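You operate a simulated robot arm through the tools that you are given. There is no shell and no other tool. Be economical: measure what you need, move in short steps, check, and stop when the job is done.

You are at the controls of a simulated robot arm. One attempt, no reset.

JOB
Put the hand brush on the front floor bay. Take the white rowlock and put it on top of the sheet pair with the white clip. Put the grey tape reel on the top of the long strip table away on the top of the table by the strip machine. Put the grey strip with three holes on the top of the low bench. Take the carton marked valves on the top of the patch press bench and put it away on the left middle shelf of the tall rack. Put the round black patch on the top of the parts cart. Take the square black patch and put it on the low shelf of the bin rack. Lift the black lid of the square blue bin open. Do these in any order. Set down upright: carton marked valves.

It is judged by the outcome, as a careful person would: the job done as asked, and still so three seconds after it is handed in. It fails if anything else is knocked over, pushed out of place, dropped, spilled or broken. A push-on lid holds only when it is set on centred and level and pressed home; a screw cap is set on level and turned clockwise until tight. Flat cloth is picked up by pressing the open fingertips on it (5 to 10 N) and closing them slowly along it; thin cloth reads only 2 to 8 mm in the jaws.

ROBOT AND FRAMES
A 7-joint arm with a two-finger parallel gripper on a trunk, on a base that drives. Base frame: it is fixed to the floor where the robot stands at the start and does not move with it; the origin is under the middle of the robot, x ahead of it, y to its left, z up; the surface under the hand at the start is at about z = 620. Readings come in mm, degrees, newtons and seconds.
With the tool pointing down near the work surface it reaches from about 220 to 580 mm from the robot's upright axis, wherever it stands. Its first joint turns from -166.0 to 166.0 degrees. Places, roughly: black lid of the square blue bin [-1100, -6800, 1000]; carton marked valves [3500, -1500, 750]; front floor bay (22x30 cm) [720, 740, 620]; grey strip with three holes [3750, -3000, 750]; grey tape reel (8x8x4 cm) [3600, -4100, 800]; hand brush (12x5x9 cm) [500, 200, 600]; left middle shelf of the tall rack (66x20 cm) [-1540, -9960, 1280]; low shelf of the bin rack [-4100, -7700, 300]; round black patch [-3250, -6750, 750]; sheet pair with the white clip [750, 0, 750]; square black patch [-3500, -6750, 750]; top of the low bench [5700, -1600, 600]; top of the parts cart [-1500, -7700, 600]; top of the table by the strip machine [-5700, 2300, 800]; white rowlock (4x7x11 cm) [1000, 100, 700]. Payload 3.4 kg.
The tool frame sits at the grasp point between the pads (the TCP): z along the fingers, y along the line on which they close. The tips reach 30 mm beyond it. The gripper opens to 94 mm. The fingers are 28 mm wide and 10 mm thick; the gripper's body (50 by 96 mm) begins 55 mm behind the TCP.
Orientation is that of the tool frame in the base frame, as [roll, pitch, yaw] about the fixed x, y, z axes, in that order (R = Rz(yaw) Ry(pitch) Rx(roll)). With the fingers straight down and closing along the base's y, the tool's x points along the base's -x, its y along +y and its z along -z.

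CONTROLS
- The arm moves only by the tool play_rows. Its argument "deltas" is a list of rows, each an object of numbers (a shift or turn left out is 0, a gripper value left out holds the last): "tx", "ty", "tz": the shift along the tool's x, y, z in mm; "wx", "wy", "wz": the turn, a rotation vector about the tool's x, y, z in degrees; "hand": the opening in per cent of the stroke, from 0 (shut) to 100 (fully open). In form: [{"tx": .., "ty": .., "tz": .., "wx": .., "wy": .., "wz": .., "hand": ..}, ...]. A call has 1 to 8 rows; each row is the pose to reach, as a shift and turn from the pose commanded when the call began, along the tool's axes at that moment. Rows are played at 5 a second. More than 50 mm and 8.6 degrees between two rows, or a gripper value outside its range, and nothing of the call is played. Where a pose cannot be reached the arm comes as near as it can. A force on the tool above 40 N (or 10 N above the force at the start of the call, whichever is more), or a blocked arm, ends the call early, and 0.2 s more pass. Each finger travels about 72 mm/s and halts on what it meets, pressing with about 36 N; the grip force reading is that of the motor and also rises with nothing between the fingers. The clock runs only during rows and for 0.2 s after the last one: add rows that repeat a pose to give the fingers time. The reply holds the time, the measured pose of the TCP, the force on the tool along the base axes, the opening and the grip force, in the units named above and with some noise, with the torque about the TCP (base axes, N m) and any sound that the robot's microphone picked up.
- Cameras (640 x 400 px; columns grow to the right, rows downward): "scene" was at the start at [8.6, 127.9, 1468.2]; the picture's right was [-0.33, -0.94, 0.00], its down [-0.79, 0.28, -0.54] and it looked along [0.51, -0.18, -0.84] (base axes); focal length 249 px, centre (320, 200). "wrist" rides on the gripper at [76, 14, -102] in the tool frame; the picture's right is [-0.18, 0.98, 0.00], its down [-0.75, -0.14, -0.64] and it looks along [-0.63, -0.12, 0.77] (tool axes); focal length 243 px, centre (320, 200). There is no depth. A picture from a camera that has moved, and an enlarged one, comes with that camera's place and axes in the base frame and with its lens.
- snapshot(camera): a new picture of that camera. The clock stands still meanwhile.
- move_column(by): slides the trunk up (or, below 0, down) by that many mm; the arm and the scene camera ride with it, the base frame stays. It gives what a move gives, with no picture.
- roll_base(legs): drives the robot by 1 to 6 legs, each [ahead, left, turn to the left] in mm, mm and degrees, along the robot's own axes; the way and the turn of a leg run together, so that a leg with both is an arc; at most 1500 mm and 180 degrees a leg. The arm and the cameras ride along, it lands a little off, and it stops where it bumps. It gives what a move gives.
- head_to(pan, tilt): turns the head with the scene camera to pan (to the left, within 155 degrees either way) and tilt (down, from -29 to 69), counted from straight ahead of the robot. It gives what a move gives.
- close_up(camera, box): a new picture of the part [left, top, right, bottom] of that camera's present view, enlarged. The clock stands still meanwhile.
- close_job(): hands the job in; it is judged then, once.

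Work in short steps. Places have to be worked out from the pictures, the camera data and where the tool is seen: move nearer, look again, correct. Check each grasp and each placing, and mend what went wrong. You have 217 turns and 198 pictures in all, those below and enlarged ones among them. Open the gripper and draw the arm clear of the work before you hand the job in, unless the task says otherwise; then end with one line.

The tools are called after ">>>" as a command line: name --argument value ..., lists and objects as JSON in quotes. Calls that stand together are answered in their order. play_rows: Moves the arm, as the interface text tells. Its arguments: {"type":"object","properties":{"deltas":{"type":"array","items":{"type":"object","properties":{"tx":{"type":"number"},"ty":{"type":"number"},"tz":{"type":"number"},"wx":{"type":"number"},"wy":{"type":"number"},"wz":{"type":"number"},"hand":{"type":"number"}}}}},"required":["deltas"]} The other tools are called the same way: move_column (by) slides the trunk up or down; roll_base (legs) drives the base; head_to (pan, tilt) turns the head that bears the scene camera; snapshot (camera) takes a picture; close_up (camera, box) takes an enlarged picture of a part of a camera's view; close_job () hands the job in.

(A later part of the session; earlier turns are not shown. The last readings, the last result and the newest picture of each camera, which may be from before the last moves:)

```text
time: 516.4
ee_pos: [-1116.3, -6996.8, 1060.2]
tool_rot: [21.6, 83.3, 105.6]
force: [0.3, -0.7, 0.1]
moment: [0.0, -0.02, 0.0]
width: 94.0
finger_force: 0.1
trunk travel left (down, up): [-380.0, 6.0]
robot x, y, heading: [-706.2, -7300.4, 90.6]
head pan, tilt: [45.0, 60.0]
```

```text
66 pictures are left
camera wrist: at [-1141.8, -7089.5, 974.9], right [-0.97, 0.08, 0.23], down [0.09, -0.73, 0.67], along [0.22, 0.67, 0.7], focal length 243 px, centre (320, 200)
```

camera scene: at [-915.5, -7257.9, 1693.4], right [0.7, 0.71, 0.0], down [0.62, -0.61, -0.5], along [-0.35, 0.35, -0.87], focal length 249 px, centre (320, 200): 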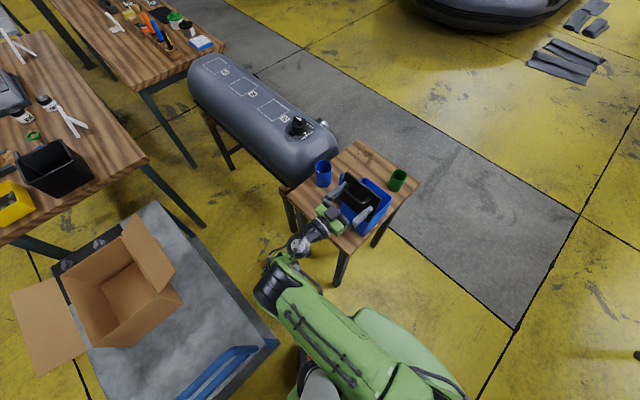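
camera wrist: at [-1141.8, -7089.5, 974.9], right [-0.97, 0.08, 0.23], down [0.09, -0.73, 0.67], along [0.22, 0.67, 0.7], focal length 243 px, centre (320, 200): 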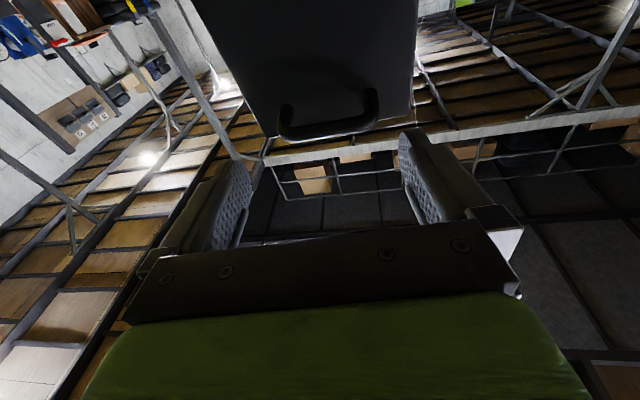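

>>> roll_base --legs '[[-120, 0, 0]]'

>>> play_rows --deltas '[{"wy": 8}, {"wy": 16}, {"wy": 24}, {"wy": 32}, {"wy": 40}, {"wy": 48}, {"wy": 56}, {"wy": 64}]'

>>> play_rows --deltas '[{"wy": 8}, {"wy": 16}, {"wy": 24}, {"wy": 31}, {"wy": 31}]'

>>> head_to --pan 20 --tilt 40

>>> snapshot --camera "scene"

```text
time: 517.7
ee_pos: [-1115.3, -7118.2, 1059.1]
tool_rot: [21.7, 83.3, 105.6]
force: [-0.6, -0.1, -0.1]
moment: [-0.02, 0.04, 0.02]
width: 94.2
finger_force: 0.0
trunk travel left (down, up): [-380.0, 6.0]
robot x, y, heading: [-707.5, -7426.6, 90.8]
head pan, tilt: [45.0, 60.0]
```

```text
time: 519.5
ee_pos: [-1115.4, -7117.5, 1059.7]
tool_rot: [177.1, 32.0, -97.6]
force: [1.0, 0.8, -0.2]
moment: [0.01, 0.01, 0.0]
width: 94.0
finger_force: 0.0
trunk travel left (down, up): [-380.0, 6.0]
robot x, y, heading: [-708.3, -7426.3, 90.9]
head pan, tilt: [45.0, 60.0]
```

```text
time: 520.7
ee_pos: [-1115.4, -7119.5, 1059.0]
tool_rot: [177.5, 1.1, -96.0]
force: [0.7, 0.0, 0.0]
moment: [0.02, 0.0, 0.0]
width: 93.9
finger_force: 0.0
trunk travel left (down, up): [-380.0, 6.0]
robot x, y, heading: [-710.7, -7425.9, 90.8]
head pan, tilt: [45.0, 60.0]
```

```text
time: 521.6
ee_pos: [-1115.4, -7119.5, 1059.1]
tool_rot: [177.6, 1.2, -96.0]
force: [0.2, -0.2, -0.4]
moment: [0.02, 0.02, 0.0]
width: 94.2
finger_force: 0.0
trunk travel left (down, up): [-380.0, 6.0]
robot x, y, heading: [-709.8, -7427.2, 90.7]
head pan, tilt: [20.0, 40.0]
```

```text
65 pictures are left
camera scene: at [-888.1, -7409.1, 1721.0], right [0.94, 0.35, 0.0], down [0.23, -0.6, -0.77], along [-0.27, 0.72, -0.64], focal length 249 px, centre (320, 200)
```

scene: 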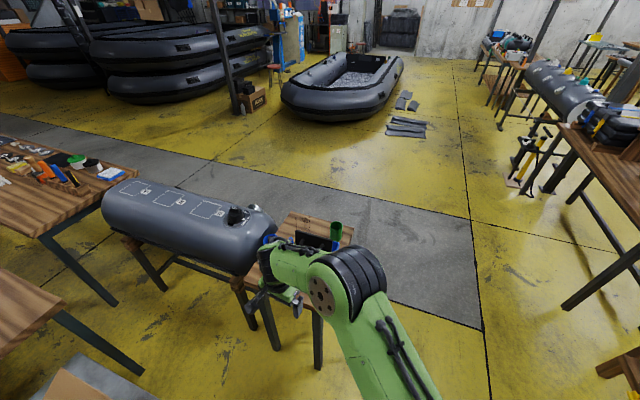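

Lid stays open. Tuck the arm in before driving north past the bin.

>>> play_rows --deltas '[{"ty": -42, "wx": 2.5, "wy": 1.1}, {"ty": -84, "wx": 2.5, "wy": 1.1}, {"ty": -126, "wx": 2.5, "wy": 1.1}, {"ty": -168, "wx": 2.5, "wy": 1.1}, {"ty": -210, "wx": 2.5, "wy": 1.1}, {"ty": -252, "wx": 2.5, "wy": 1.1}, {"ty": -294, "wx": 2.5, "wy": 1.1}, {"ty": -330, "wx": 2.5, "wy": 1.1}]'

>>> roll_base --legs '[[0, -150, 0], [1450, 0, 0], [0, 1500, 0], [0, 1150, 0]]'

>>> head_to --pan 150 --tilt 35

>>> snapshot --camera "scene"

```text
time: 523.4
ee_pos: [-785.6, -7153.5, 1045.3]
tool_rot: [-180.0, 0.1, -96.0]
force: [0.9, 0.4, -0.3]
moment: [-0.02, 0.05, -0.01]
width: 94.0
finger_force: 0.1
trunk travel left (down, up): [-380.0, 6.0]
robot x, y, heading: [-709.7, -7420.8, 90.8]
head pan, tilt: [20.0, 40.0]
```

```text
time: 544.2
ee_pos: [-3280.4, -5628.3, 1045.5]
tool_rot: [-180.0, 0.1, -96.5]
force: [-0.3, -0.4, 0.2]
moment: [0.03, 0.0, -0.01]
width: 94.2
finger_force: 0.1
trunk travel left (down, up): [-380.0, 6.0]
robot x, y, heading: [-3205.5, -5901.1, 90.1]
head pan, tilt: [20.0, 40.0]
```

```text
time: 546.3
ee_pos: [-3279.8, -5628.2, 1044.1]
tool_rot: [-180.0, 0.2, -96.4]
force: [0.2, 0.2, -0.6]
moment: [-0.03, 0.01, 0.0]
width: 93.9
finger_force: 0.1
trunk travel left (down, up): [-380.0, 6.0]
robot x, y, heading: [-3203.9, -5904.3, 90.5]
head pan, tilt: [150.0, 35.0]
```

```text
64 pictures are left
camera scene: at [-3397.3, -6039.9, 1728.7], right [-0.87, 0.5, 0.0], down [0.28, 0.5, -0.82], along [-0.41, -0.71, -0.57], focal length 249 px, centre (320, 200)
```

scene: 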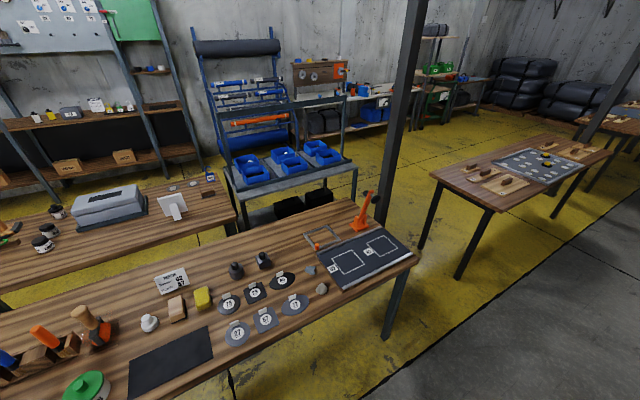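

>>> close_up --camera "scene" --box '[120, 220, 400, 395]'

>>> close_up --camera "scene" --box '[200, 130, 380, 240]'

```text
2.29 times, centred on (260, 308) of scene
camera zoom: at [-3397.3, -6039.9, 1728.7], right [-0.87, 0.5, 0.0], down [0.28, 0.5, -0.82], along [-0.41, -0.71, -0.57], focal length 569 px, centre (457, -46)
```

zoom: 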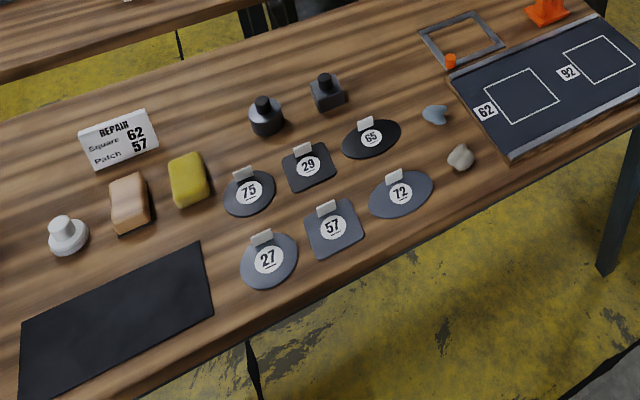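

```text
3.56 times, centred on (290, 185) of scene
camera zoom: at [-3397.3, -6039.9, 1728.7], right [-0.87, 0.5, 0.0], down [0.28, 0.5, -0.82], along [-0.41, -0.71, -0.57], focal length 886 px, centre (427, 253)
```

zoom: 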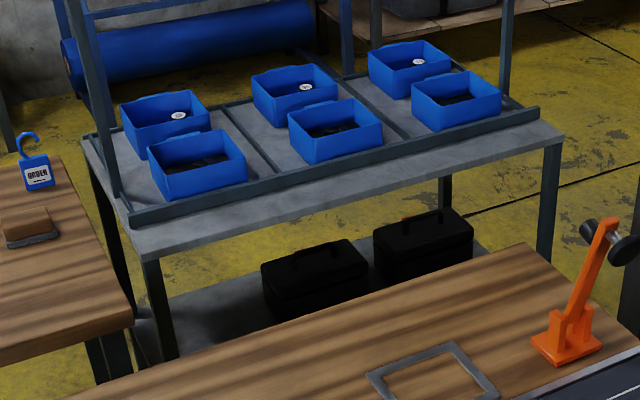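

Far row: round black "75" and square black "29", each with a standing white tab. Turn to face the table from the north.

>>> roll_base --legs '[[0, 0, 179.5], [0, 220, 0], [330, 0, 0]]'

>>> head_to --pan 0 --tilt 50

>>> snapshot --camera "scene"

```text
time: 557.1
ee_pos: [-2921.9, -6514.4, 1044.4]
tool_rot: [-180.0, 0.0, 81.5]
force: [0.1, 0.0, 0.5]
moment: [0.01, -0.01, 0.0]
width: 94.0
finger_force: 0.0
trunk travel left (down, up): [-380.0, 6.0]
robot x, y, heading: [-2987.6, -6239.2, -91.7]
head pan, tilt: [150.0, 35.0]
```

```text
time: 559.5
ee_pos: [-2921.3, -6513.6, 1045.5]
tool_rot: [-180.0, 0.1, 81.6]
force: [0.1, 0.5, 0.7]
moment: [0.0, 0.01, 0.0]
width: 94.1
finger_force: 0.1
trunk travel left (down, up): [-380.0, 6.0]
robot x, y, heading: [-2986.5, -6240.2, -91.8]
head pan, tilt: [0.0, 50.0]
```

```text
61 pictures are left
camera scene: at [-2833.0, -6261.5, 1706.9], right [-1.0, 0.03, 0.0], down [0.02, 0.77, -0.64], along [-0.02, -0.64, -0.77], focal length 249 px, centre (320, 200)
```

scene: 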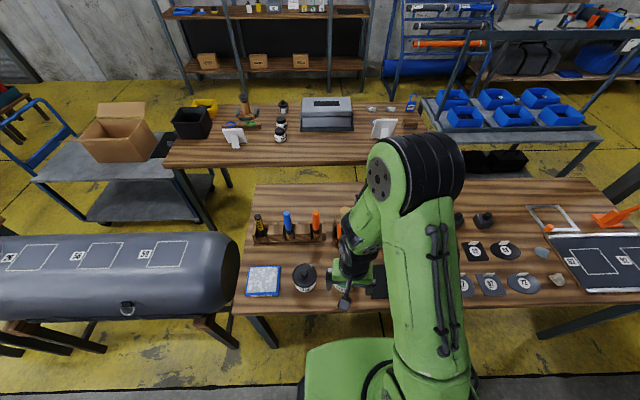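

I strafed the wrong way; correct: back, right 455, forward.

>>> roll_base --legs '[[-150, 0, 1.8], [0, -440, 0], [130, 0, 0]]'

>>> move_column --by -100

>>> snapshot --camera "wrist"

>>> snapshot --camera "scene"

```text
time: 564.0
ee_pos: [-3348.2, -6486.2, 1044.9]
tool_rot: [180.0, 0.0, 83.0]
force: [0.3, 0.3, -0.3]
moment: [0.0, 0.0, 0.02]
width: 94.2
finger_force: 0.1
trunk travel left (down, up): [-380.0, 6.0]
robot x, y, heading: [-3417.7, -6214.1, -90.3]
head pan, tilt: [0.0, 50.0]
```

```text
time: 565.3
ee_pos: [-3346.5, -6485.5, 944.4]
tool_rot: [180.0, 0.1, 83.1]
force: [-0.5, 0.7, 0.1]
moment: [0.0, 0.03, 0.01]
width: 94.1
finger_force: 0.0
trunk travel left (down, up): [-280.0, 106.0]
robot x, y, heading: [-3418.2, -6212.4, -90.1]
head pan, tilt: [0.0, 50.0]
```

```text
60 pictures are left
camera wrist: at [-3322.6, -6412.6, 1047.8], right [0.95, -0.3, 0.0], down [-0.23, -0.73, 0.64], along [-0.19, -0.61, -0.77], focal length 243 px, centre (320, 200)
```

wrist: 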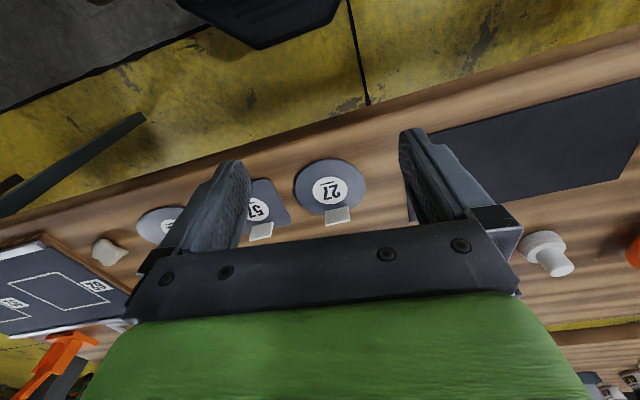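

```text
59 pictures are left
camera scene: at [-3266.0, -6230.6, 1606.2], right [-1.0, 0.0, 0.0], down [0.0, 0.77, -0.64], along [0.0, -0.64, -0.77], focal length 249 px, centre (320, 200)
```

scene: 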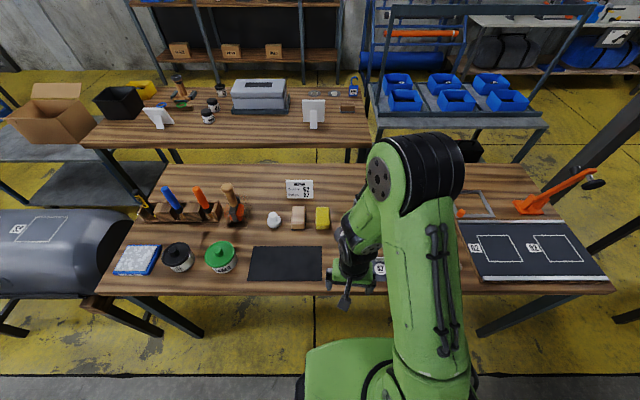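

>>> play_rows --deltas '[{"tx": -28, "ty": -6, "wz": -8.5}, {"tx": -56, "ty": -12, "wz": -17}, {"tx": -84, "ty": -18, "wz": -25.5}, {"tx": -112, "ty": -24, "wz": -34}, {"tx": -140, "ty": -30, "wz": -42.5}, {"tx": -168, "ty": -36, "wz": -51}, {"tx": -195, "ty": -42, "wz": -59.5}, {"tx": -222, "ty": -47, "wz": -68}]'

>>> play_rows --deltas '[{"wz": -8.5}, {"wz": -17}, {"wz": -25}, {"wz": -29}, {"wz": -29}]'

>>> snapshot --camera "wrist"

```text
time: 567.1
ee_pos: [-3425.6, -6700.6, 945.4]
tool_rot: [-180.0, 0.0, 151.2]
force: [0.2, -0.7, -0.6]
moment: [-0.01, 0.02, -0.02]
width: 93.7
finger_force: 0.0
trunk travel left (down, up): [-280.0, 106.0]
robot x, y, heading: [-3421.9, -6211.3, -89.8]
head pan, tilt: [0.0, 50.0]
```

```text
time: 568.3
ee_pos: [-3422.2, -6700.2, 945.2]
tool_rot: [-179.9, -0.1, -179.8]
force: [0.2, -0.4, -1.1]
moment: [0.01, -0.04, -0.02]
width: 94.0
finger_force: 0.1
trunk travel left (down, up): [-280.0, 106.0]
robot x, y, heading: [-3421.7, -6210.1, -90.0]
head pan, tilt: [0.0, 50.0]
```

```text
58 pictures are left
camera wrist: at [-3496.5, -6687.9, 1048.6], right [0.18, 0.98, 0.0], down [0.75, -0.14, 0.64], along [0.63, -0.12, -0.77], focal length 243 px, centre (320, 200)
```

wrist: 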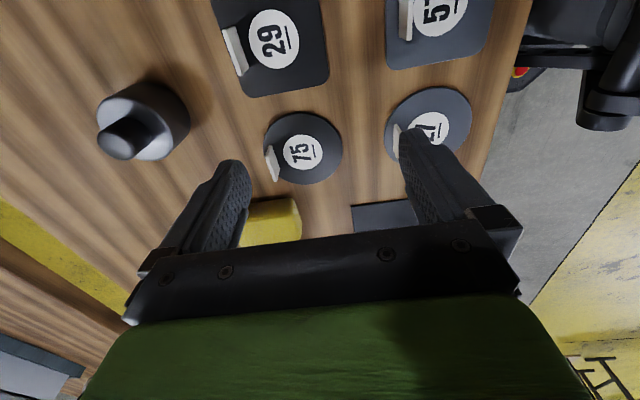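

Table top ≈803. Round patch 75 at (-3368,-6736) with its tab at ≈(-3366,-6769). Move above the tab.

>>> play_rows --deltas '[{"tx": -28, "ty": -34, "hand": 50}, {"tx": -56, "ty": -69, "hand": 50}, {"tx": -56, "ty": -69, "tz": 40}, {"tx": -56, "ty": -69, "tz": 72}, {"tx": -56, "ty": -69, "tz": 72}]'

>>> snapshot --camera "wrist"

```text
time: 569.5
ee_pos: [-3367.7, -6771.1, 871.8]
tool_rot: [-179.9, 0.1, -179.9]
force: [1.1, -0.4, -0.4]
moment: [0.02, -0.04, 0.0]
width: 47.0
finger_force: 0.1
trunk travel left (down, up): [-280.0, 106.0]
robot x, y, heading: [-3418.9, -6210.2, -90.0]
head pan, tilt: [0.0, 50.0]
```

```text
57 pictures are left
camera wrist: at [-3442.5, -6757.6, 975.0], right [0.18, 0.98, 0.0], down [0.75, -0.14, 0.64], along [0.63, -0.12, -0.77], focal length 243 px, centre (320, 200)
```

wrist: 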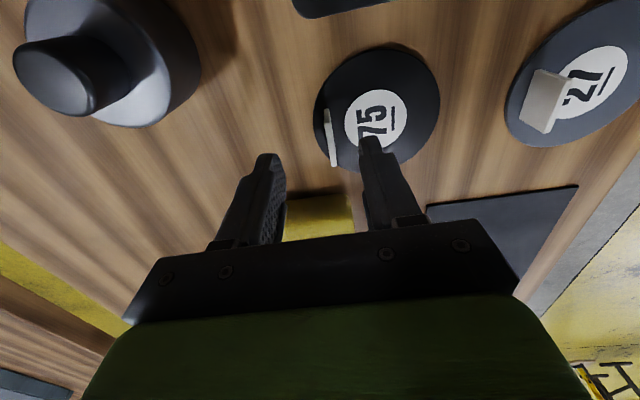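

>>> play_rows --deltas '[{"tx": -3, "ty": 6, "tz": 15}, {"tx": -3, "ty": 6, "tz": 30}, {"tx": -3, "ty": 6, "tz": 35}, {"tx": -3, "ty": 6, "tz": 35}]'

>>> snapshot --camera "wrist"

```text
time: 570.5
ee_pos: [-3362.9, -6763.6, 836.7]
tool_rot: [-179.9, 0.1, -179.8]
force: [-0.2, 0.2, -1.0]
moment: [-0.02, 0.03, 0.01]
width: 47.2
finger_force: 0.0
trunk travel left (down, up): [-280.0, 106.0]
robot x, y, heading: [-3418.7, -6213.1, -90.1]
head pan, tilt: [0.0, 50.0]
```

```text
56 pictures are left
camera wrist: at [-3438.3, -6750.3, 940.6], right [0.18, 0.98, 0.0], down [0.75, -0.14, 0.64], along [0.63, -0.12, -0.77], focal length 243 px, centre (320, 200)
```

wrist: 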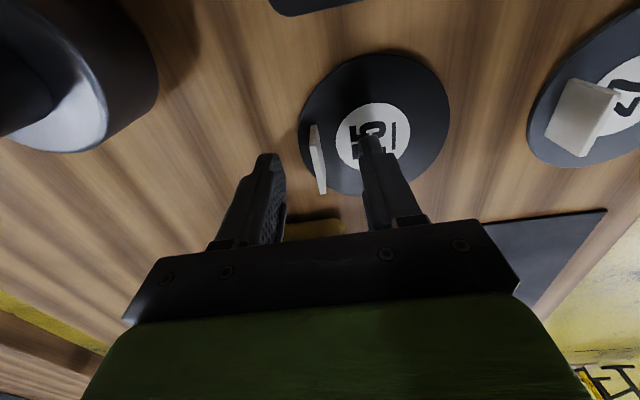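

>>> play_rows --deltas '[{"tz": 1, "hand": 30}, {"tz": 1, "hand": 10}, {"tz": 1, "hand": 0}, {"tz": 1, "hand": 0}]'

>>> play_rows --deltas '[{"tz": -10, "hand": 0}, {"tz": -30}, {"tz": -70}, {"tz": -110}, {"tz": -110}]'

>>> snapshot --camera "wrist"

```text
time: 571.5
ee_pos: [-3363.8, -6763.1, 835.4]
tool_rot: [-179.9, 0.0, -179.9]
force: [-0.4, -0.5, -0.8]
moment: [-0.01, -0.02, 0.0]
width: 2.7
finger_force: 36.3
trunk travel left (down, up): [-280.0, 106.0]
robot x, y, heading: [-3421.0, -6212.6, -90.5]
head pan, tilt: [0.0, 50.0]
```

```text
time: 572.7
ee_pos: [-3363.3, -6763.1, 948.4]
tool_rot: [-179.9, 0.0, -179.9]
force: [0.2, 0.1, -0.3]
moment: [0.01, 0.01, 0.02]
width: 2.5
finger_force: 36.0
trunk travel left (down, up): [-280.0, 106.0]
robot x, y, heading: [-3422.8, -6211.3, -90.1]
head pan, tilt: [0.0, 50.0]
```

```text
55 pictures are left
camera wrist: at [-3438.4, -6750.3, 1051.9], right [0.18, 0.98, 0.0], down [0.75, -0.14, 0.64], along [0.63, -0.12, -0.77], focal length 243 px, centre (320, 200)
```

wrist: 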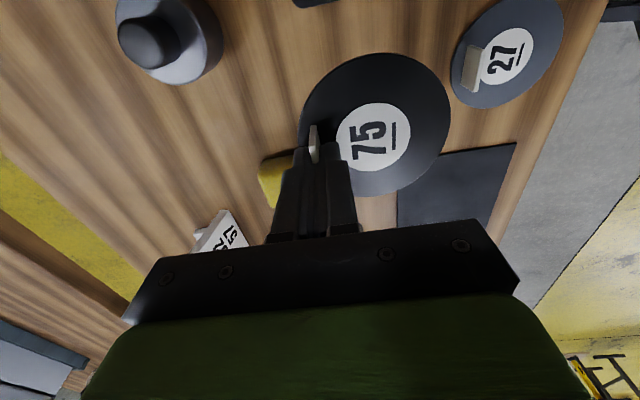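

Round patch held by its tab. Raise, retract, and drive round to the cart.

>>> move_column --by 100

>>> play_rows --deltas '[{"ty": 45}, {"ty": 90}, {"ty": 135}, {"ty": 180}, {"ty": 200}]'

>>> roll_base --legs '[[-330, 0, 0], [0, 1450, 0], [0, 1420, 0]]'

>>> roll_base --legs '[[0, 0, 0.1], [1500, 0, 0], [900, 0, 0]]'

```text
time: 574.0
ee_pos: [-3364.1, -6762.9, 1049.2]
tool_rot: [180.0, -0.1, -179.9]
force: [-0.7, 0.0, -0.3]
moment: [-0.05, -0.01, -0.02]
width: 2.4
finger_force: 35.8
trunk travel left (down, up): [-380.0, 6.0]
robot x, y, heading: [-3415.5, -6214.1, -90.3]
head pan, tilt: [0.0, 50.0]
```

```text
time: 575.2
ee_pos: [-3364.8, -6561.5, 1050.1]
tool_rot: [-180.0, -0.1, -179.9]
force: [0.2, -0.9, -0.3]
moment: [-0.03, 0.0, -0.03]
width: 2.6
finger_force: 36.2
trunk travel left (down, up): [-380.0, 6.0]
robot x, y, heading: [-3418.2, -6213.2, -90.1]
head pan, tilt: [0.0, 50.0]
```

```text
time: 590.8
ee_pos: [-516.6, -6272.1, 1049.7]
tool_rot: [-179.9, 0.0, 179.8]
force: [-0.2, -0.2, 0.4]
moment: [0.0, -0.01, 0.0]
width: 2.5
finger_force: 36.6
trunk travel left (down, up): [-380.0, 6.0]
robot x, y, heading: [-570.5, -5922.1, -90.4]
head pan, tilt: [0.0, 50.0]
```

```text
time: 602.8
ee_pos: [-529.2, -8653.9, 1049.3]
tool_rot: [-180.0, 0.0, -179.6]
force: [0.1, -0.7, -0.3]
moment: [-0.03, -0.01, -0.01]
width: 2.9
finger_force: 35.9
trunk travel left (down, up): [-380.0, 6.0]
robot x, y, heading: [-588.9, -8307.4, -90.2]
head pan, tilt: [0.0, 50.0]
```

>>> roll_base --legs '[[0, -700, 0], [0, 0, 180], [60, 0, 0]]'

>>> snapshot --camera "scene"

```text
time: 614.6
ee_pos: [-1360.3, -7896.5, 1049.7]
tool_rot: [-179.9, 0.0, 3.7]
force: [0.2, 0.4, -0.7]
moment: [-0.03, -0.01, 0.0]
width: 2.7
finger_force: 36.7
trunk travel left (down, up): [-380.0, 6.0]
robot x, y, heading: [-1286.0, -8245.4, 93.6]
head pan, tilt: [0.0, 50.0]
```

```text
54 pictures are left
camera scene: at [-1433.1, -8234.7, 1706.9], right [1.0, 0.06, 0.0], down [0.05, -0.77, -0.64], along [-0.04, 0.64, -0.77], focal length 249 px, centre (320, 200)
```

scene: 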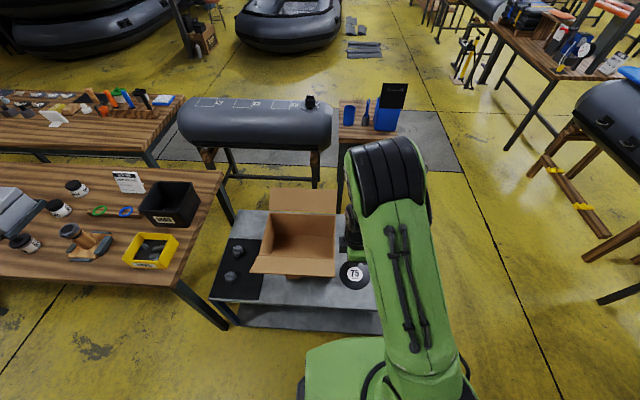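

>>> play_rows --deltas '[{"tx": 32, "ty": -33}, {"tx": 64, "ty": -66}, {"tx": 96, "ty": -99}, {"tx": 128, "ty": -132}, {"tx": 161, "ty": -166}, {"tx": 161, "ty": -166}]'

>>> move_column --by -330

>>> play_rows --deltas '[{"tz": 25}, {"tz": 45}, {"tz": 65}, {"tz": 75}, {"tz": 75}]'

>>> snapshot --camera "wrist"

```text
time: 616.0
ee_pos: [-1207.7, -7723.3, 1052.3]
tool_rot: [180.0, -0.1, 3.7]
force: [0.2, 0.3, 0.6]
moment: [0.05, -0.01, 0.0]
width: 2.6
finger_force: 36.2
trunk travel left (down, up): [-380.0, 6.0]
robot x, y, heading: [-1281.6, -8244.8, 93.3]
head pan, tilt: [0.0, 50.0]
```

```text
time: 619.3
ee_pos: [-1207.6, -7724.0, 721.6]
tool_rot: [-179.9, 0.0, 3.7]
force: [1.0, -0.1, -0.4]
moment: [0.03, 0.04, -0.01]
width: 2.3
finger_force: 36.0
trunk travel left (down, up): [-50.0, 336.0]
robot x, y, heading: [-1287.0, -8243.7, 93.4]
head pan, tilt: [0.0, 50.0]
```

```text
time: 620.5
ee_pos: [-1207.0, -7723.7, 646.7]
tool_rot: [179.9, 0.0, 3.7]
force: [0.9, -0.7, 0.2]
moment: [0.02, 0.0, -0.03]
width: 2.7
finger_force: 35.4
trunk travel left (down, up): [-50.0, 336.0]
robot x, y, heading: [-1286.2, -8244.1, 93.3]
head pan, tilt: [0.0, 50.0]
```

```text
53 pictures are left
camera wrist: at [-1128.9, -7734.1, 749.8], right [-0.12, -0.99, 0.0], down [-0.76, 0.09, 0.64], along [-0.64, 0.08, -0.77], focal length 243 px, centre (320, 200)
```

wrist: 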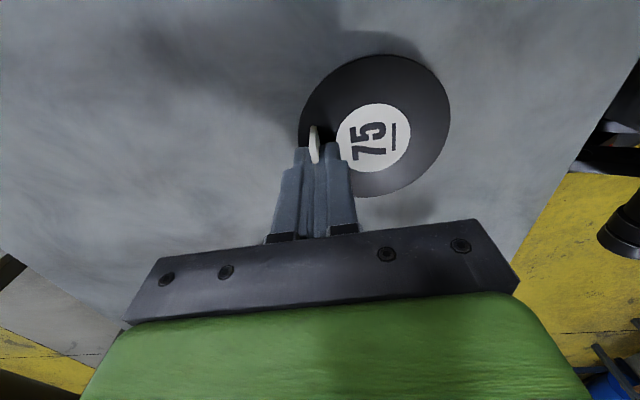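

Over clear cart surface. Lower to contact, then release.

>>> play_rows --deltas '[{"tz": 6}, {"tz": 12}, {"tz": 18}, {"tz": 24}, {"tz": 28}, {"tz": 28}]'

```text
time: 621.3
ee_pos: [-1208.5, -7721.1, 634.8]
tool_rot: [-179.4, -0.2, 3.7]
force: [-0.5, -3.4, 19.5]
moment: [-0.59, -0.01, -0.02]
width: 2.7
finger_force: 36.3
trunk travel left (down, up): [-50.0, 336.0]
robot x, y, heading: [-1283.3, -8243.8, 93.1]
head pan, tilt: [0.0, 50.0]
stopped in row 4: the force on the tool passed its limit at 48 N (the readings are from after the stop); the commanded pose is now the measured one
```

>>> play_rows --deltas '[{"tz": -2}, {"tz": -2, "hand": 20}, {"tz": -2, "hand": 40}, {"tz": -2, "hand": 40}, {"tz": -30, "hand": 40}, {"tz": -70}, {"tz": -110}]'

>>> snapshot --camera "wrist"

```text
time: 622.9
ee_pos: [-1207.7, -7723.2, 740.1]
tool_rot: [-179.7, -0.1, 3.7]
force: [-0.4, -0.9, 0.2]
moment: [0.01, -0.03, 0.01]
width: 37.5
finger_force: 0.1
trunk travel left (down, up): [-50.0, 336.0]
robot x, y, heading: [-1285.1, -8243.7, 93.4]
head pan, tilt: [0.0, 50.0]
```

```text
52 pictures are left
camera wrist: at [-1128.5, -7734.0, 844.5], right [-0.12, -0.99, -0.01], down [-0.76, 0.09, 0.64], along [-0.64, 0.08, -0.77], focal length 243 px, centre (320, 200)
```

wrist: 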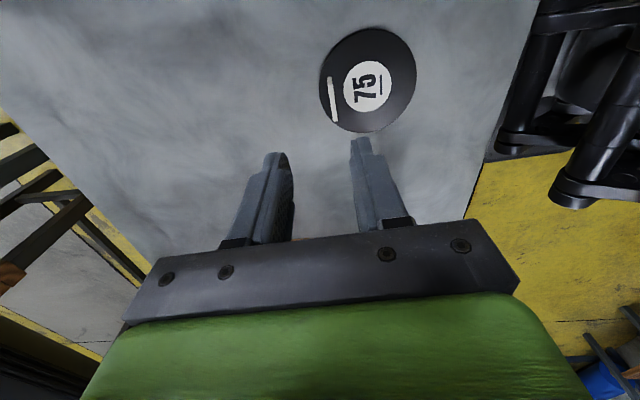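

Round patch placed. Return for the square patch: raise, tuck, and drive back around.

>>> move_column --by 330

>>> play_rows --deltas '[{"tx": -30, "ty": 40}, {"tx": -50, "ty": 80}, {"tx": -70, "ty": 120}, {"tx": -70, "ty": 165}]'

>>> roll_base --legs '[[-70, 0, -3.3], [0, -720, 0], [1500, 0, 0], [900, 0, 0]]'

>>> roll_base --legs '[[0, 1480, 0], [0, 1430, 0], [0, 0, 180]]'

```text
time: 626.2
ee_pos: [-1206.9, -7722.0, 1071.7]
tool_rot: [-179.7, -0.1, 3.7]
force: [-0.2, -0.2, 0.8]
moment: [0.0, 0.01, 0.03]
width: 37.5
finger_force: 0.1
trunk travel left (down, up): [-380.0, 6.0]
robot x, y, heading: [-1282.5, -8242.0, 93.4]
head pan, tilt: [0.0, 50.0]
```

```text
time: 627.2
ee_pos: [-1265.2, -7892.5, 1069.7]
tool_rot: [-179.5, -0.2, 3.8]
force: [0.8, 0.8, 0.1]
moment: [0.01, 0.02, 0.01]
width: 37.7
finger_force: 0.1
trunk travel left (down, up): [-380.0, 6.0]
robot x, y, heading: [-1288.0, -8243.9, 93.4]
head pan, tilt: [0.0, 50.0]
```

```text
time: 643.1
ee_pos: [-639.4, -5556.4, 1069.4]
tool_rot: [-179.7, 0.0, 2.5]
force: [0.0, -0.2, -0.5]
moment: [0.01, -0.02, 0.0]
width: 37.4
finger_force: 0.0
trunk travel left (down, up): [-380.0, 6.0]
robot x, y, heading: [-663.7, -5911.5, 92.3]
head pan, tilt: [0.0, 50.0]
```

```text
time: 664.5
ee_pos: [-3625.9, -6330.8, 1070.1]
tool_rot: [-179.6, -0.1, 180.0]
force: [0.4, 0.2, -0.7]
moment: [0.0, -0.01, 0.0]
width: 37.5
finger_force: 0.0
trunk travel left (down, up): [-380.0, 6.0]
robot x, y, heading: [-3585.6, -5982.6, -90.4]
head pan, tilt: [0.0, 50.0]
```

>>> roll_base --legs '[[0, 60, 0.4], [230, 0, 0]]'

>>> move_column --by -100

```text
time: 666.8
ee_pos: [-3558.3, -6560.2, 1068.9]
tool_rot: [-179.7, -0.2, -179.2]
force: [-0.4, -0.4, -1.1]
moment: [0.03, -0.01, 0.04]
width: 37.5
finger_force: 0.0
trunk travel left (down, up): [-380.0, 6.0]
robot x, y, heading: [-3525.6, -6208.5, -89.6]
head pan, tilt: [0.0, 50.0]
```

```text
time: 668.2
ee_pos: [-3559.2, -6559.6, 968.3]
tool_rot: [-179.5, -0.1, -179.2]
force: [0.5, 0.1, -0.1]
moment: [-0.03, 0.02, 0.02]
width: 37.7
finger_force: 0.1
trunk travel left (down, up): [-280.0, 106.0]
robot x, y, heading: [-3521.7, -6206.6, -89.4]
head pan, tilt: [0.0, 50.0]
```

>>> play_rows --deltas '[{"tx": -17, "ty": -41, "hand": 50}, {"tx": -34, "ty": -82, "hand": 50}, {"tx": -51, "ty": -123}, {"tx": -68, "ty": -164}, {"tx": -85, "ty": -203}, {"tx": -85, "ty": -203, "tz": 45}, {"tx": -85, "ty": -203, "tz": 92}, {"tx": -85, "ty": -203, "tz": 92}]'

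>>> snapshot --camera "wrist"

```text
time: 670.0
ee_pos: [-3472.4, -6765.1, 876.0]
tool_rot: [-179.6, 0.0, -179.1]
force: [0.3, -0.6, -0.1]
moment: [0.03, 0.0, 0.01]
width: 47.2
finger_force: 0.0
trunk travel left (down, up): [-280.0, 106.0]
robot x, y, heading: [-3521.6, -6208.2, -89.4]
head pan, tilt: [0.0, 50.0]
```

```text
51 pictures are left
camera wrist: at [-3546.7, -6752.5, 978.4], right [0.17, 0.99, -0.01], down [0.76, -0.13, 0.64], along [0.63, -0.11, -0.77], focal length 243 px, centre (320, 200)
```

wrist: 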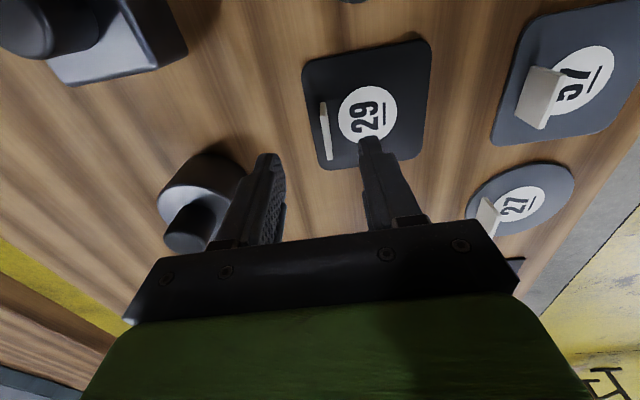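

>>> play_rows --deltas '[{"tx": 2, "ty": 4, "tz": 20, "hand": 45}, {"tx": 2, "ty": 4, "tz": 40}, {"tx": 2, "ty": 4, "tz": 41, "hand": 30}, {"tx": 2, "ty": 4, "tz": 41, "hand": 10}, {"tx": 2, "ty": 4, "tz": 41, "hand": 0}, {"tx": 2, "ty": 4, "tz": 41, "hand": 0}]'

>>> play_rows --deltas '[{"tz": -10, "hand": 0}, {"tz": -30}, {"tz": -70}, {"tz": -110}, {"tz": -110}]'

>>> snapshot --camera "wrist"

```text
time: 671.4
ee_pos: [-3473.0, -6757.1, 835.5]
tool_rot: [-179.6, -0.1, -179.2]
force: [-0.4, 0.8, 1.2]
moment: [0.13, 0.09, -0.08]
width: 2.6
finger_force: 35.9
trunk travel left (down, up): [-280.0, 106.0]
robot x, y, heading: [-3524.2, -6209.9, -89.3]
head pan, tilt: [0.0, 50.0]
```

```text
time: 672.6
ee_pos: [-3472.0, -6758.0, 945.4]
tool_rot: [-179.8, -0.1, -179.3]
force: [-1.1, -0.5, -0.3]
moment: [0.0, 0.01, 0.01]
width: 2.8
finger_force: 36.0
trunk travel left (down, up): [-280.0, 106.0]
robot x, y, heading: [-3526.9, -6208.3, -89.5]
head pan, tilt: [0.0, 50.0]
```

```text
50 pictures are left
camera wrist: at [-3546.7, -6745.6, 1048.7], right [0.17, 0.99, -0.01], down [0.76, -0.13, 0.64], along [0.63, -0.11, -0.77], focal length 243 px, centre (320, 200)
```

wrist: 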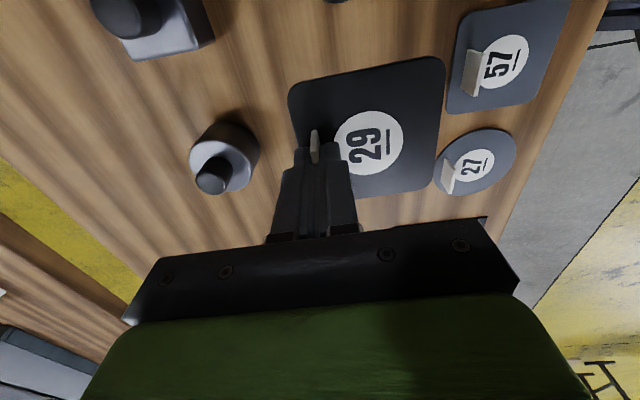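

Square patch held. Tuck and drive round to the south side of the bin rack.

>>> move_column --by 100

>>> play_rows --deltas '[{"ty": 45}, {"ty": 90}, {"ty": 135}, {"ty": 180}, {"ty": 200}]'

>>> roll_base --legs '[[-300, 0, -0.5], [0, 1480, 0], [0, 1480, 0]]'

>>> roll_base --legs '[[0, 0, 0], [1450, 0, 0], [1400, 0, 0], [0, -1500, 0], [0, -500, 0]]'

```text
time: 673.9
ee_pos: [-3472.0, -6758.6, 1046.2]
tool_rot: [-179.6, -0.2, -179.1]
force: [-0.1, -0.3, -0.2]
moment: [-0.03, 0.0, 0.04]
width: 2.7
finger_force: 35.6
trunk travel left (down, up): [-380.0, 6.0]
robot x, y, heading: [-3523.8, -6210.5, -89.2]
head pan, tilt: [0.0, 50.0]
```

```text
time: 675.1
ee_pos: [-3476.9, -6556.1, 1042.4]
tool_rot: [-179.5, -0.1, -179.2]
force: [-0.1, 0.0, -0.7]
moment: [0.01, -0.02, 0.02]
width: 2.6
finger_force: 36.2
trunk travel left (down, up): [-380.0, 6.0]
robot x, y, heading: [-3527.7, -6209.4, -89.2]
head pan, tilt: [0.0, 50.0]
```

```text
time: 691.3
ee_pos: [-465.1, -6253.2, 1042.1]
tool_rot: [-179.6, -0.1, 179.9]
force: [0.3, -0.2, -0.4]
moment: [0.0, -0.01, 0.0]
width: 2.6
finger_force: 35.9
trunk travel left (down, up): [-380.0, 6.0]
robot x, y, heading: [-510.0, -5902.9, -90.2]
head pan, tilt: [0.0, 50.0]
```

```text
time: 714.5
ee_pos: [-2424.6, -9043.4, 1042.6]
tool_rot: [-179.6, -0.2, 179.9]
force: [0.1, -0.3, -1.0]
moment: [-0.03, 0.01, -0.01]
width: 2.9
finger_force: 36.3
trunk travel left (down, up): [-380.0, 6.0]
robot x, y, heading: [-2464.5, -8696.6, -90.3]
head pan, tilt: [0.0, 50.0]
```

>>> roll_base --legs '[[0, -1350, 0], [0, 0, 180.3]]'

>>> head_to --pan 5 --tilt 38

>>> snapshot --camera "scene"

```text
refused: 180.3 is not a number from -180 to 180
```

```text
time: 715.2
ee_pos: [-2421.7, -9045.1, 1041.9]
tool_rot: [-179.6, -0.1, 179.8]
force: [0.7, 0.4, 0.0]
moment: [-0.08, -0.02, -0.03]
width: 2.8
finger_force: 35.9
trunk travel left (down, up): [-380.0, 6.0]
robot x, y, heading: [-2467.7, -8697.1, -90.6]
head pan, tilt: [5.0, 38.0]
```

```text
49 pictures are left
camera scene: at [-2303.0, -8724.5, 1724.0], right [-1.0, -0.08, 0.0], down [-0.05, 0.61, -0.79], along [0.06, -0.79, -0.62], focal length 249 px, centre (320, 200)
```

scene: 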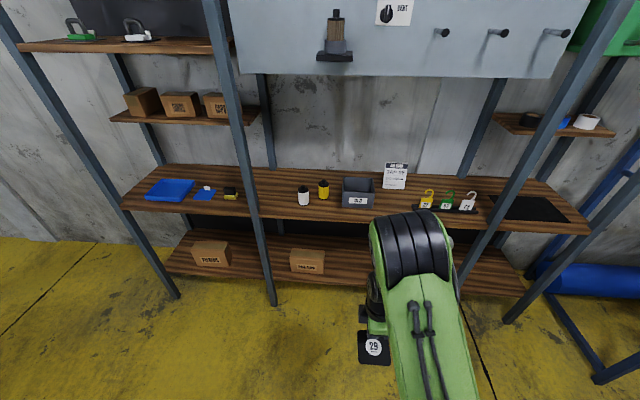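

>>> roll_base --legs '[[0, -1350, 0], [0, 0, 180]]'

>>> snapshot --camera "scene"

```text
time: 729.7
ee_pos: [-3912.1, -8344.8, 1043.4]
tool_rot: [-179.6, -0.1, 8.2]
force: [-1.0, 0.0, -0.6]
moment: [0.01, 0.02, 0.02]
width: 2.9
finger_force: 36.2
trunk travel left (down, up): [-380.0, 6.0]
robot x, y, heading: [-3824.3, -8680.9, 97.8]
head pan, tilt: [5.0, 38.0]
```

```text
48 pictures are left
camera scene: at [-3978.5, -8680.2, 1724.1], right [0.97, 0.22, 0.0], down [0.14, -0.6, -0.79], along [-0.18, 0.77, -0.62], focal length 249 px, centre (320, 200)
```

scene: 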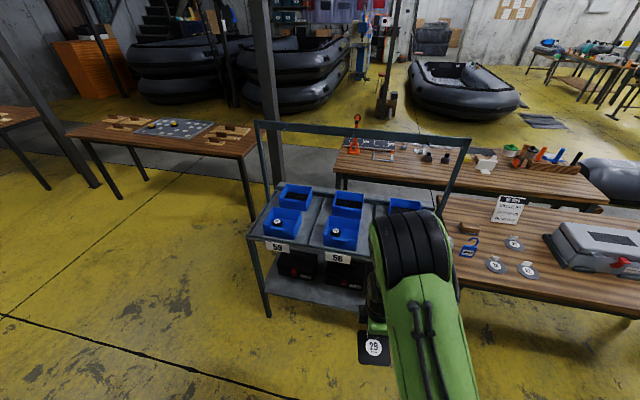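

Rack: south edge y≈-7895, low shelf z≈300, top shelf ≈800; space east of the black boxes. Align, approach, lower the trunk in front of the rack and turn the tool.

>>> roll_base --legs '[[0, 0, -7.8], [330, 0, 0]]'

>>> move_column --by -378

>>> play_rows --deltas '[{"wz": 8.5}, {"wz": 17}, {"wz": 25.5}, {"wz": 34}, {"wz": 42.5}, {"wz": 51}, {"wz": 59.5}, {"wz": 68}]'

>>> play_rows --deltas '[{"wz": 8}, {"wz": 16}, {"wz": 22}, {"wz": 22}]'

>>> snapshot --camera "wrist"

>>> snapshot --camera "scene"

```text
time: 732.4
ee_pos: [-3865.8, -8023.5, 1041.1]
tool_rot: [-179.7, 0.0, 0.4]
force: [-0.4, 0.4, -0.5]
moment: [-0.01, 0.0, -0.02]
width: 2.6
finger_force: 36.1
trunk travel left (down, up): [-380.0, 6.0]
robot x, y, heading: [-3818.0, -8372.2, 90.4]
head pan, tilt: [5.0, 38.0]
```

```text
time: 736.0
ee_pos: [-3865.6, -8024.1, 665.7]
tool_rot: [-179.7, -0.1, 0.4]
force: [0.3, -0.1, -0.8]
moment: [0.0, -0.04, -0.01]
width: 2.6
finger_force: 35.7
trunk travel left (down, up): [-2.0, 384.0]
robot x, y, heading: [-3820.1, -8374.0, 90.0]
head pan, tilt: [5.0, 38.0]
```

```text
time: 737.8
ee_pos: [-3864.8, -8023.4, 663.9]
tool_rot: [-179.7, 0.3, -67.8]
force: [-0.3, 0.2, -0.8]
moment: [-0.03, -0.02, 0.01]
width: 3.0
finger_force: 36.0
trunk travel left (down, up): [-2.0, 384.0]
robot x, y, heading: [-3817.7, -8369.8, 90.1]
head pan, tilt: [5.0, 38.0]
```

```text
time: 738.8
ee_pos: [-3864.9, -8024.5, 664.0]
tool_rot: [-179.9, 0.4, -89.5]
force: [0.3, 0.0, 0.5]
moment: [-0.02, 0.03, 0.0]
width: 2.6
finger_force: 36.1
trunk travel left (down, up): [-2.0, 384.0]
robot x, y, heading: [-3820.5, -8370.3, 90.1]
head pan, tilt: [5.0, 38.0]
```

```text
47 pictures are left
camera wrist: at [-3877.5, -8101.9, 768.0], right [-0.98, 0.18, 0.0], down [0.14, 0.75, 0.65], along [0.12, 0.64, -0.76], focal length 243 px, centre (320, 200)
```

wrist: 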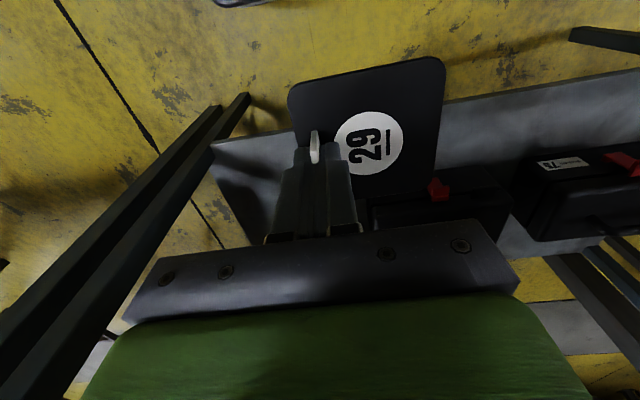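

```text
46 pictures are left
camera scene: at [-3976.8, -8346.7, 1346.7], right [1.0, 0.09, 0.0], down [0.05, -0.61, -0.79], along [-0.07, 0.78, -0.62], focal length 249 px, centre (320, 200)
```

scene: 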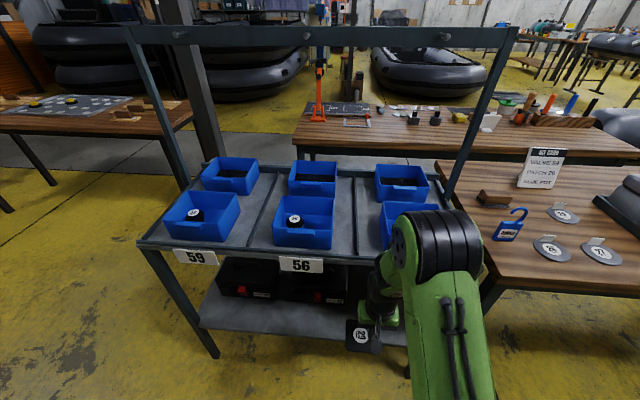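

>>> play_rows --deltas '[{"ty": -20, "tz": 41}, {"ty": -40, "tz": 82}, {"ty": -60, "tz": 123}, {"ty": -80, "tz": 164}, {"ty": -100, "tz": 204}, {"ty": -120, "tz": 244}, {"ty": -120, "tz": 244}]'

>>> play_rows --deltas '[{"wy": -8}, {"wy": -16}, {"wy": -24}, {"wy": -32}, {"wy": -35}, {"wy": -35}]'

>>> snapshot --camera "wrist"

```text
time: 740.4
ee_pos: [-3745.7, -8019.2, 418.3]
tool_rot: [-179.8, 0.3, -89.6]
force: [0.1, 0.4, -0.2]
moment: [-0.02, -0.02, 0.0]
width: 2.8
finger_force: 36.2
trunk travel left (down, up): [-2.0, 384.0]
robot x, y, heading: [-3819.4, -8373.6, 90.0]
head pan, tilt: [5.0, 38.0]
```

```text
time: 741.8
ee_pos: [-3744.8, -8020.8, 421.2]
tool_rot: [-179.8, 35.3, -89.4]
force: [0.7, -0.6, -0.2]
moment: [0.0, -0.03, -0.02]
width: 2.8
finger_force: 35.7
trunk travel left (down, up): [-2.0, 384.0]
robot x, y, heading: [-3818.9, -8369.6, 90.1]
head pan, tilt: [5.0, 38.0]
```

```text
45 pictures are left
camera wrist: at [-3756.5, -8143.7, 460.8], right [-0.98, 0.14, 0.1], down [0.14, 0.24, 0.96], along [0.11, 0.96, -0.26], focal length 243 px, centre (320, 200)
```

wrist: 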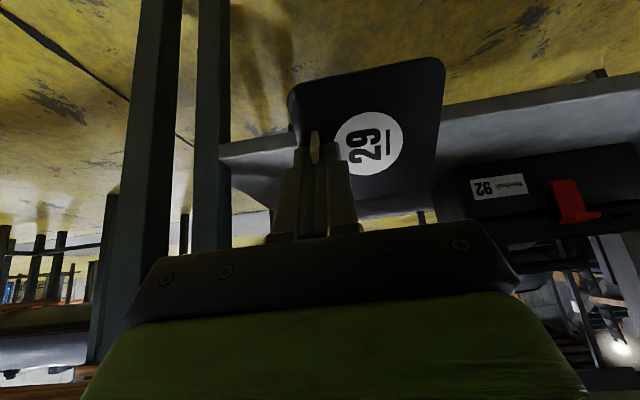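

>>> play_rows --deltas '[{"tz": 30, "tx": -23}, {"tz": 60, "tx": -46}, {"tz": 90, "tx": -69}, {"tz": 120, "tx": -92}, {"tz": 149, "tx": -115}, {"tz": 149, "tx": -115}]'

>>> play_rows --deltas '[{"tz": 4.1, "tx": 2.9}, {"tz": 8.2, "tx": 5.8}, {"tz": 12.3, "tx": 8.7}, {"tz": 16.4, "tx": 11.6}, {"tz": 20.5, "tx": 14.5}, {"tz": 24.6, "tx": 17.4}, {"tz": 28.7, "tx": 20.3}, {"tz": 28.7, "tx": 20.3}]'

>>> snapshot --camera "wrist"

```text
time: 743.0
ee_pos: [-3746.6, -7854.6, 379.8]
tool_rot: [-179.9, 36.7, -89.6]
force: [-0.7, -0.5, 16.3]
moment: [-0.67, 0.14, 0.0]
width: 3.2
finger_force: 35.6
trunk travel left (down, up): [-2.0, 384.0]
robot x, y, heading: [-3819.1, -8372.6, 90.1]
head pan, tilt: [5.0, 38.0]
stopped in row 5: the force on the tool passed its limit at 53 N (the readings are from after the stop); the commanded pose is now the measured one
```

```text
time: 743.3
ee_pos: [-3745.5, -7854.0, 379.2]
tool_rot: [-180.0, 36.9, -89.6]
force: [-1.4, -3.2, 19.5]
moment: [-0.85, 0.07, 0.09]
width: 3.1
finger_force: 35.7
trunk travel left (down, up): [-2.0, 384.0]
robot x, y, heading: [-3817.4, -8367.6, 89.9]
head pan, tilt: [5.0, 38.0]
stopped in row 1: the force on the tool passed its limit at 47 N (the readings are from after the stop); the commanded pose is now the measured one
```

```text
44 pictures are left
camera wrist: at [-3758.1, -7976.5, 417.2], right [-0.98, 0.14, 0.11], down [0.14, 0.22, 0.97], along [0.11, 0.97, -0.23], focal length 243 px, centre (320, 200)
```

wrist: 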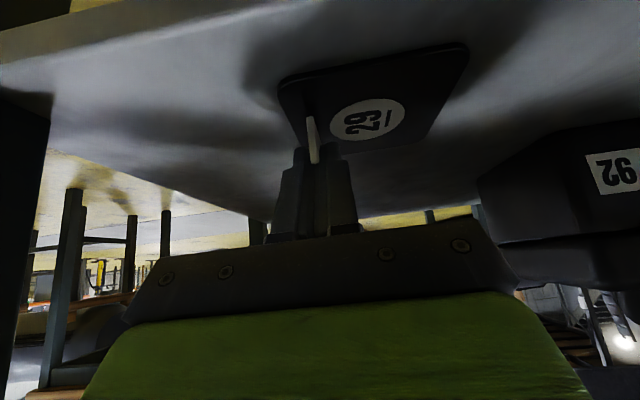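

>>> play_rows --deltas '[{"tz": -2, "wy": 8}, {"tz": -2, "wy": 16}, {"tz": -2, "wy": 16}]'

>>> play_rows --deltas '[{"tz": 3, "tx": 1}, {"tz": 6, "tx": 2}, {"tz": 9, "tx": 3}, {"tz": 12, "tx": 4}, {"tz": 15, "tx": 5}, {"tz": 15, "tx": 5}]'

>>> snapshot --camera "wrist"

```text
time: 744.1
ee_pos: [-3746.6, -7855.1, 379.5]
tool_rot: [-179.9, 20.6, -89.6]
force: [-1.7, 6.1, 17.5]
moment: [0.95, 0.12, 0.0]
width: 3.2
finger_force: 35.9
trunk travel left (down, up): [-2.0, 384.0]
robot x, y, heading: [-3816.6, -8368.2, 90.0]
head pan, tilt: [5.0, 38.0]
```

```text
time: 744.6
ee_pos: [-3745.7, -7852.6, 378.9]
tool_rot: [180.0, 20.7, -89.6]
force: [0.5, -2.0, 18.4]
moment: [-0.48, 0.1, 0.03]
width: 3.3
finger_force: 36.5
trunk travel left (down, up): [-2.0, 384.0]
robot x, y, heading: [-3820.5, -8371.0, 90.0]
head pan, tilt: [5.0, 38.0]
stopped in row 2: the force on the tool passed its limit at 43 N (the readings are from after the stop); the commanded pose is now the measured one
```

```text
43 pictures are left
camera wrist: at [-3757.8, -7962.9, 447.6], right [-0.98, 0.17, 0.06], down [0.14, 0.48, 0.87], along [0.11, 0.86, -0.49], focal length 243 px, centre (320, 200)
```

wrist: 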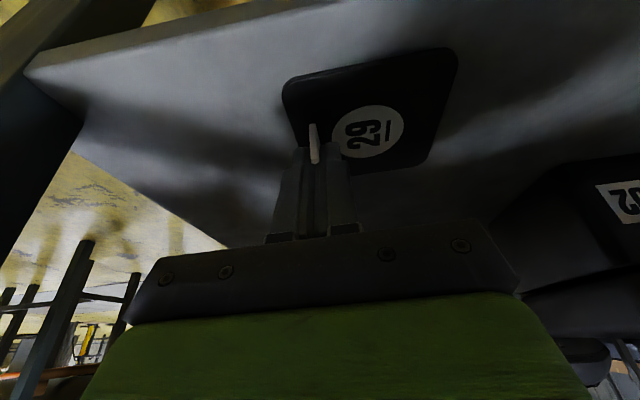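

Patch lies flat on the low shelf. Release, and withdraw up and back.

>>> play_rows --deltas '[{"tz": -1, "hand": 10}, {"tz": -1, "hand": 30}, {"tz": -1, "hand": 40}, {"tz": -1, "hand": 40}, {"tz": -30, "hand": 40}, {"tz": -60, "tx": 20}, {"tz": -70, "tx": 65}, {"tz": -75, "tx": 110}]'

>>> play_rows --deltas '[{"tz": -20, "tx": 40}, {"tz": -40, "tx": 70}, {"tz": -40, "tx": 70}]'

>>> snapshot --camera "wrist"

```text
time: 746.4
ee_pos: [-3745.0, -7984.7, 412.3]
tool_rot: [180.0, 20.4, -89.7]
force: [0.0, -0.2, 0.6]
moment: [0.0, 0.01, -0.01]
width: 37.6
finger_force: 0.1
trunk travel left (down, up): [-2.0, 384.0]
robot x, y, heading: [-3822.1, -8371.3, 90.1]
head pan, tilt: [5.0, 38.0]
```

```text
time: 747.1
ee_pos: [-3746.3, -8053.6, 424.7]
tool_rot: [-179.8, 21.5, -89.6]
force: [0.3, 1.7, -3.7]
moment: [0.24, -0.01, 0.02]
width: 37.9
finger_force: 0.1
trunk travel left (down, up): [-2.0, 384.0]
robot x, y, heading: [-3821.3, -8374.7, 90.0]
head pan, tilt: [5.0, 38.0]
stopped in row 3: the force on the tool passed its limit at 45 N (the readings are from after the stop); the commanded pose is now the measured one
```

```text
42 pictures are left
camera wrist: at [-3758.3, -8164.0, 492.7], right [-0.98, 0.17, 0.06], down [0.14, 0.46, 0.87], along [0.11, 0.87, -0.48], focal length 243 px, centre (320, 200)
```

wrist: 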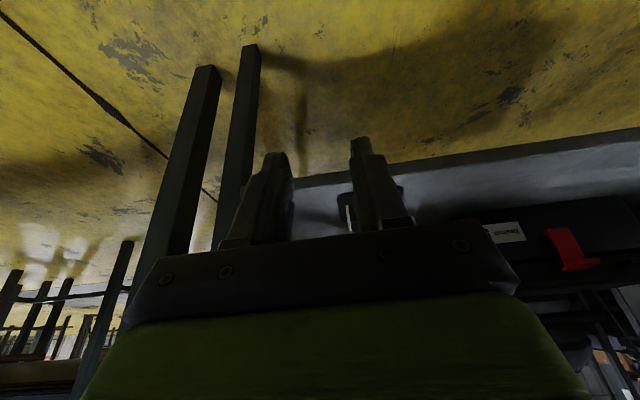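

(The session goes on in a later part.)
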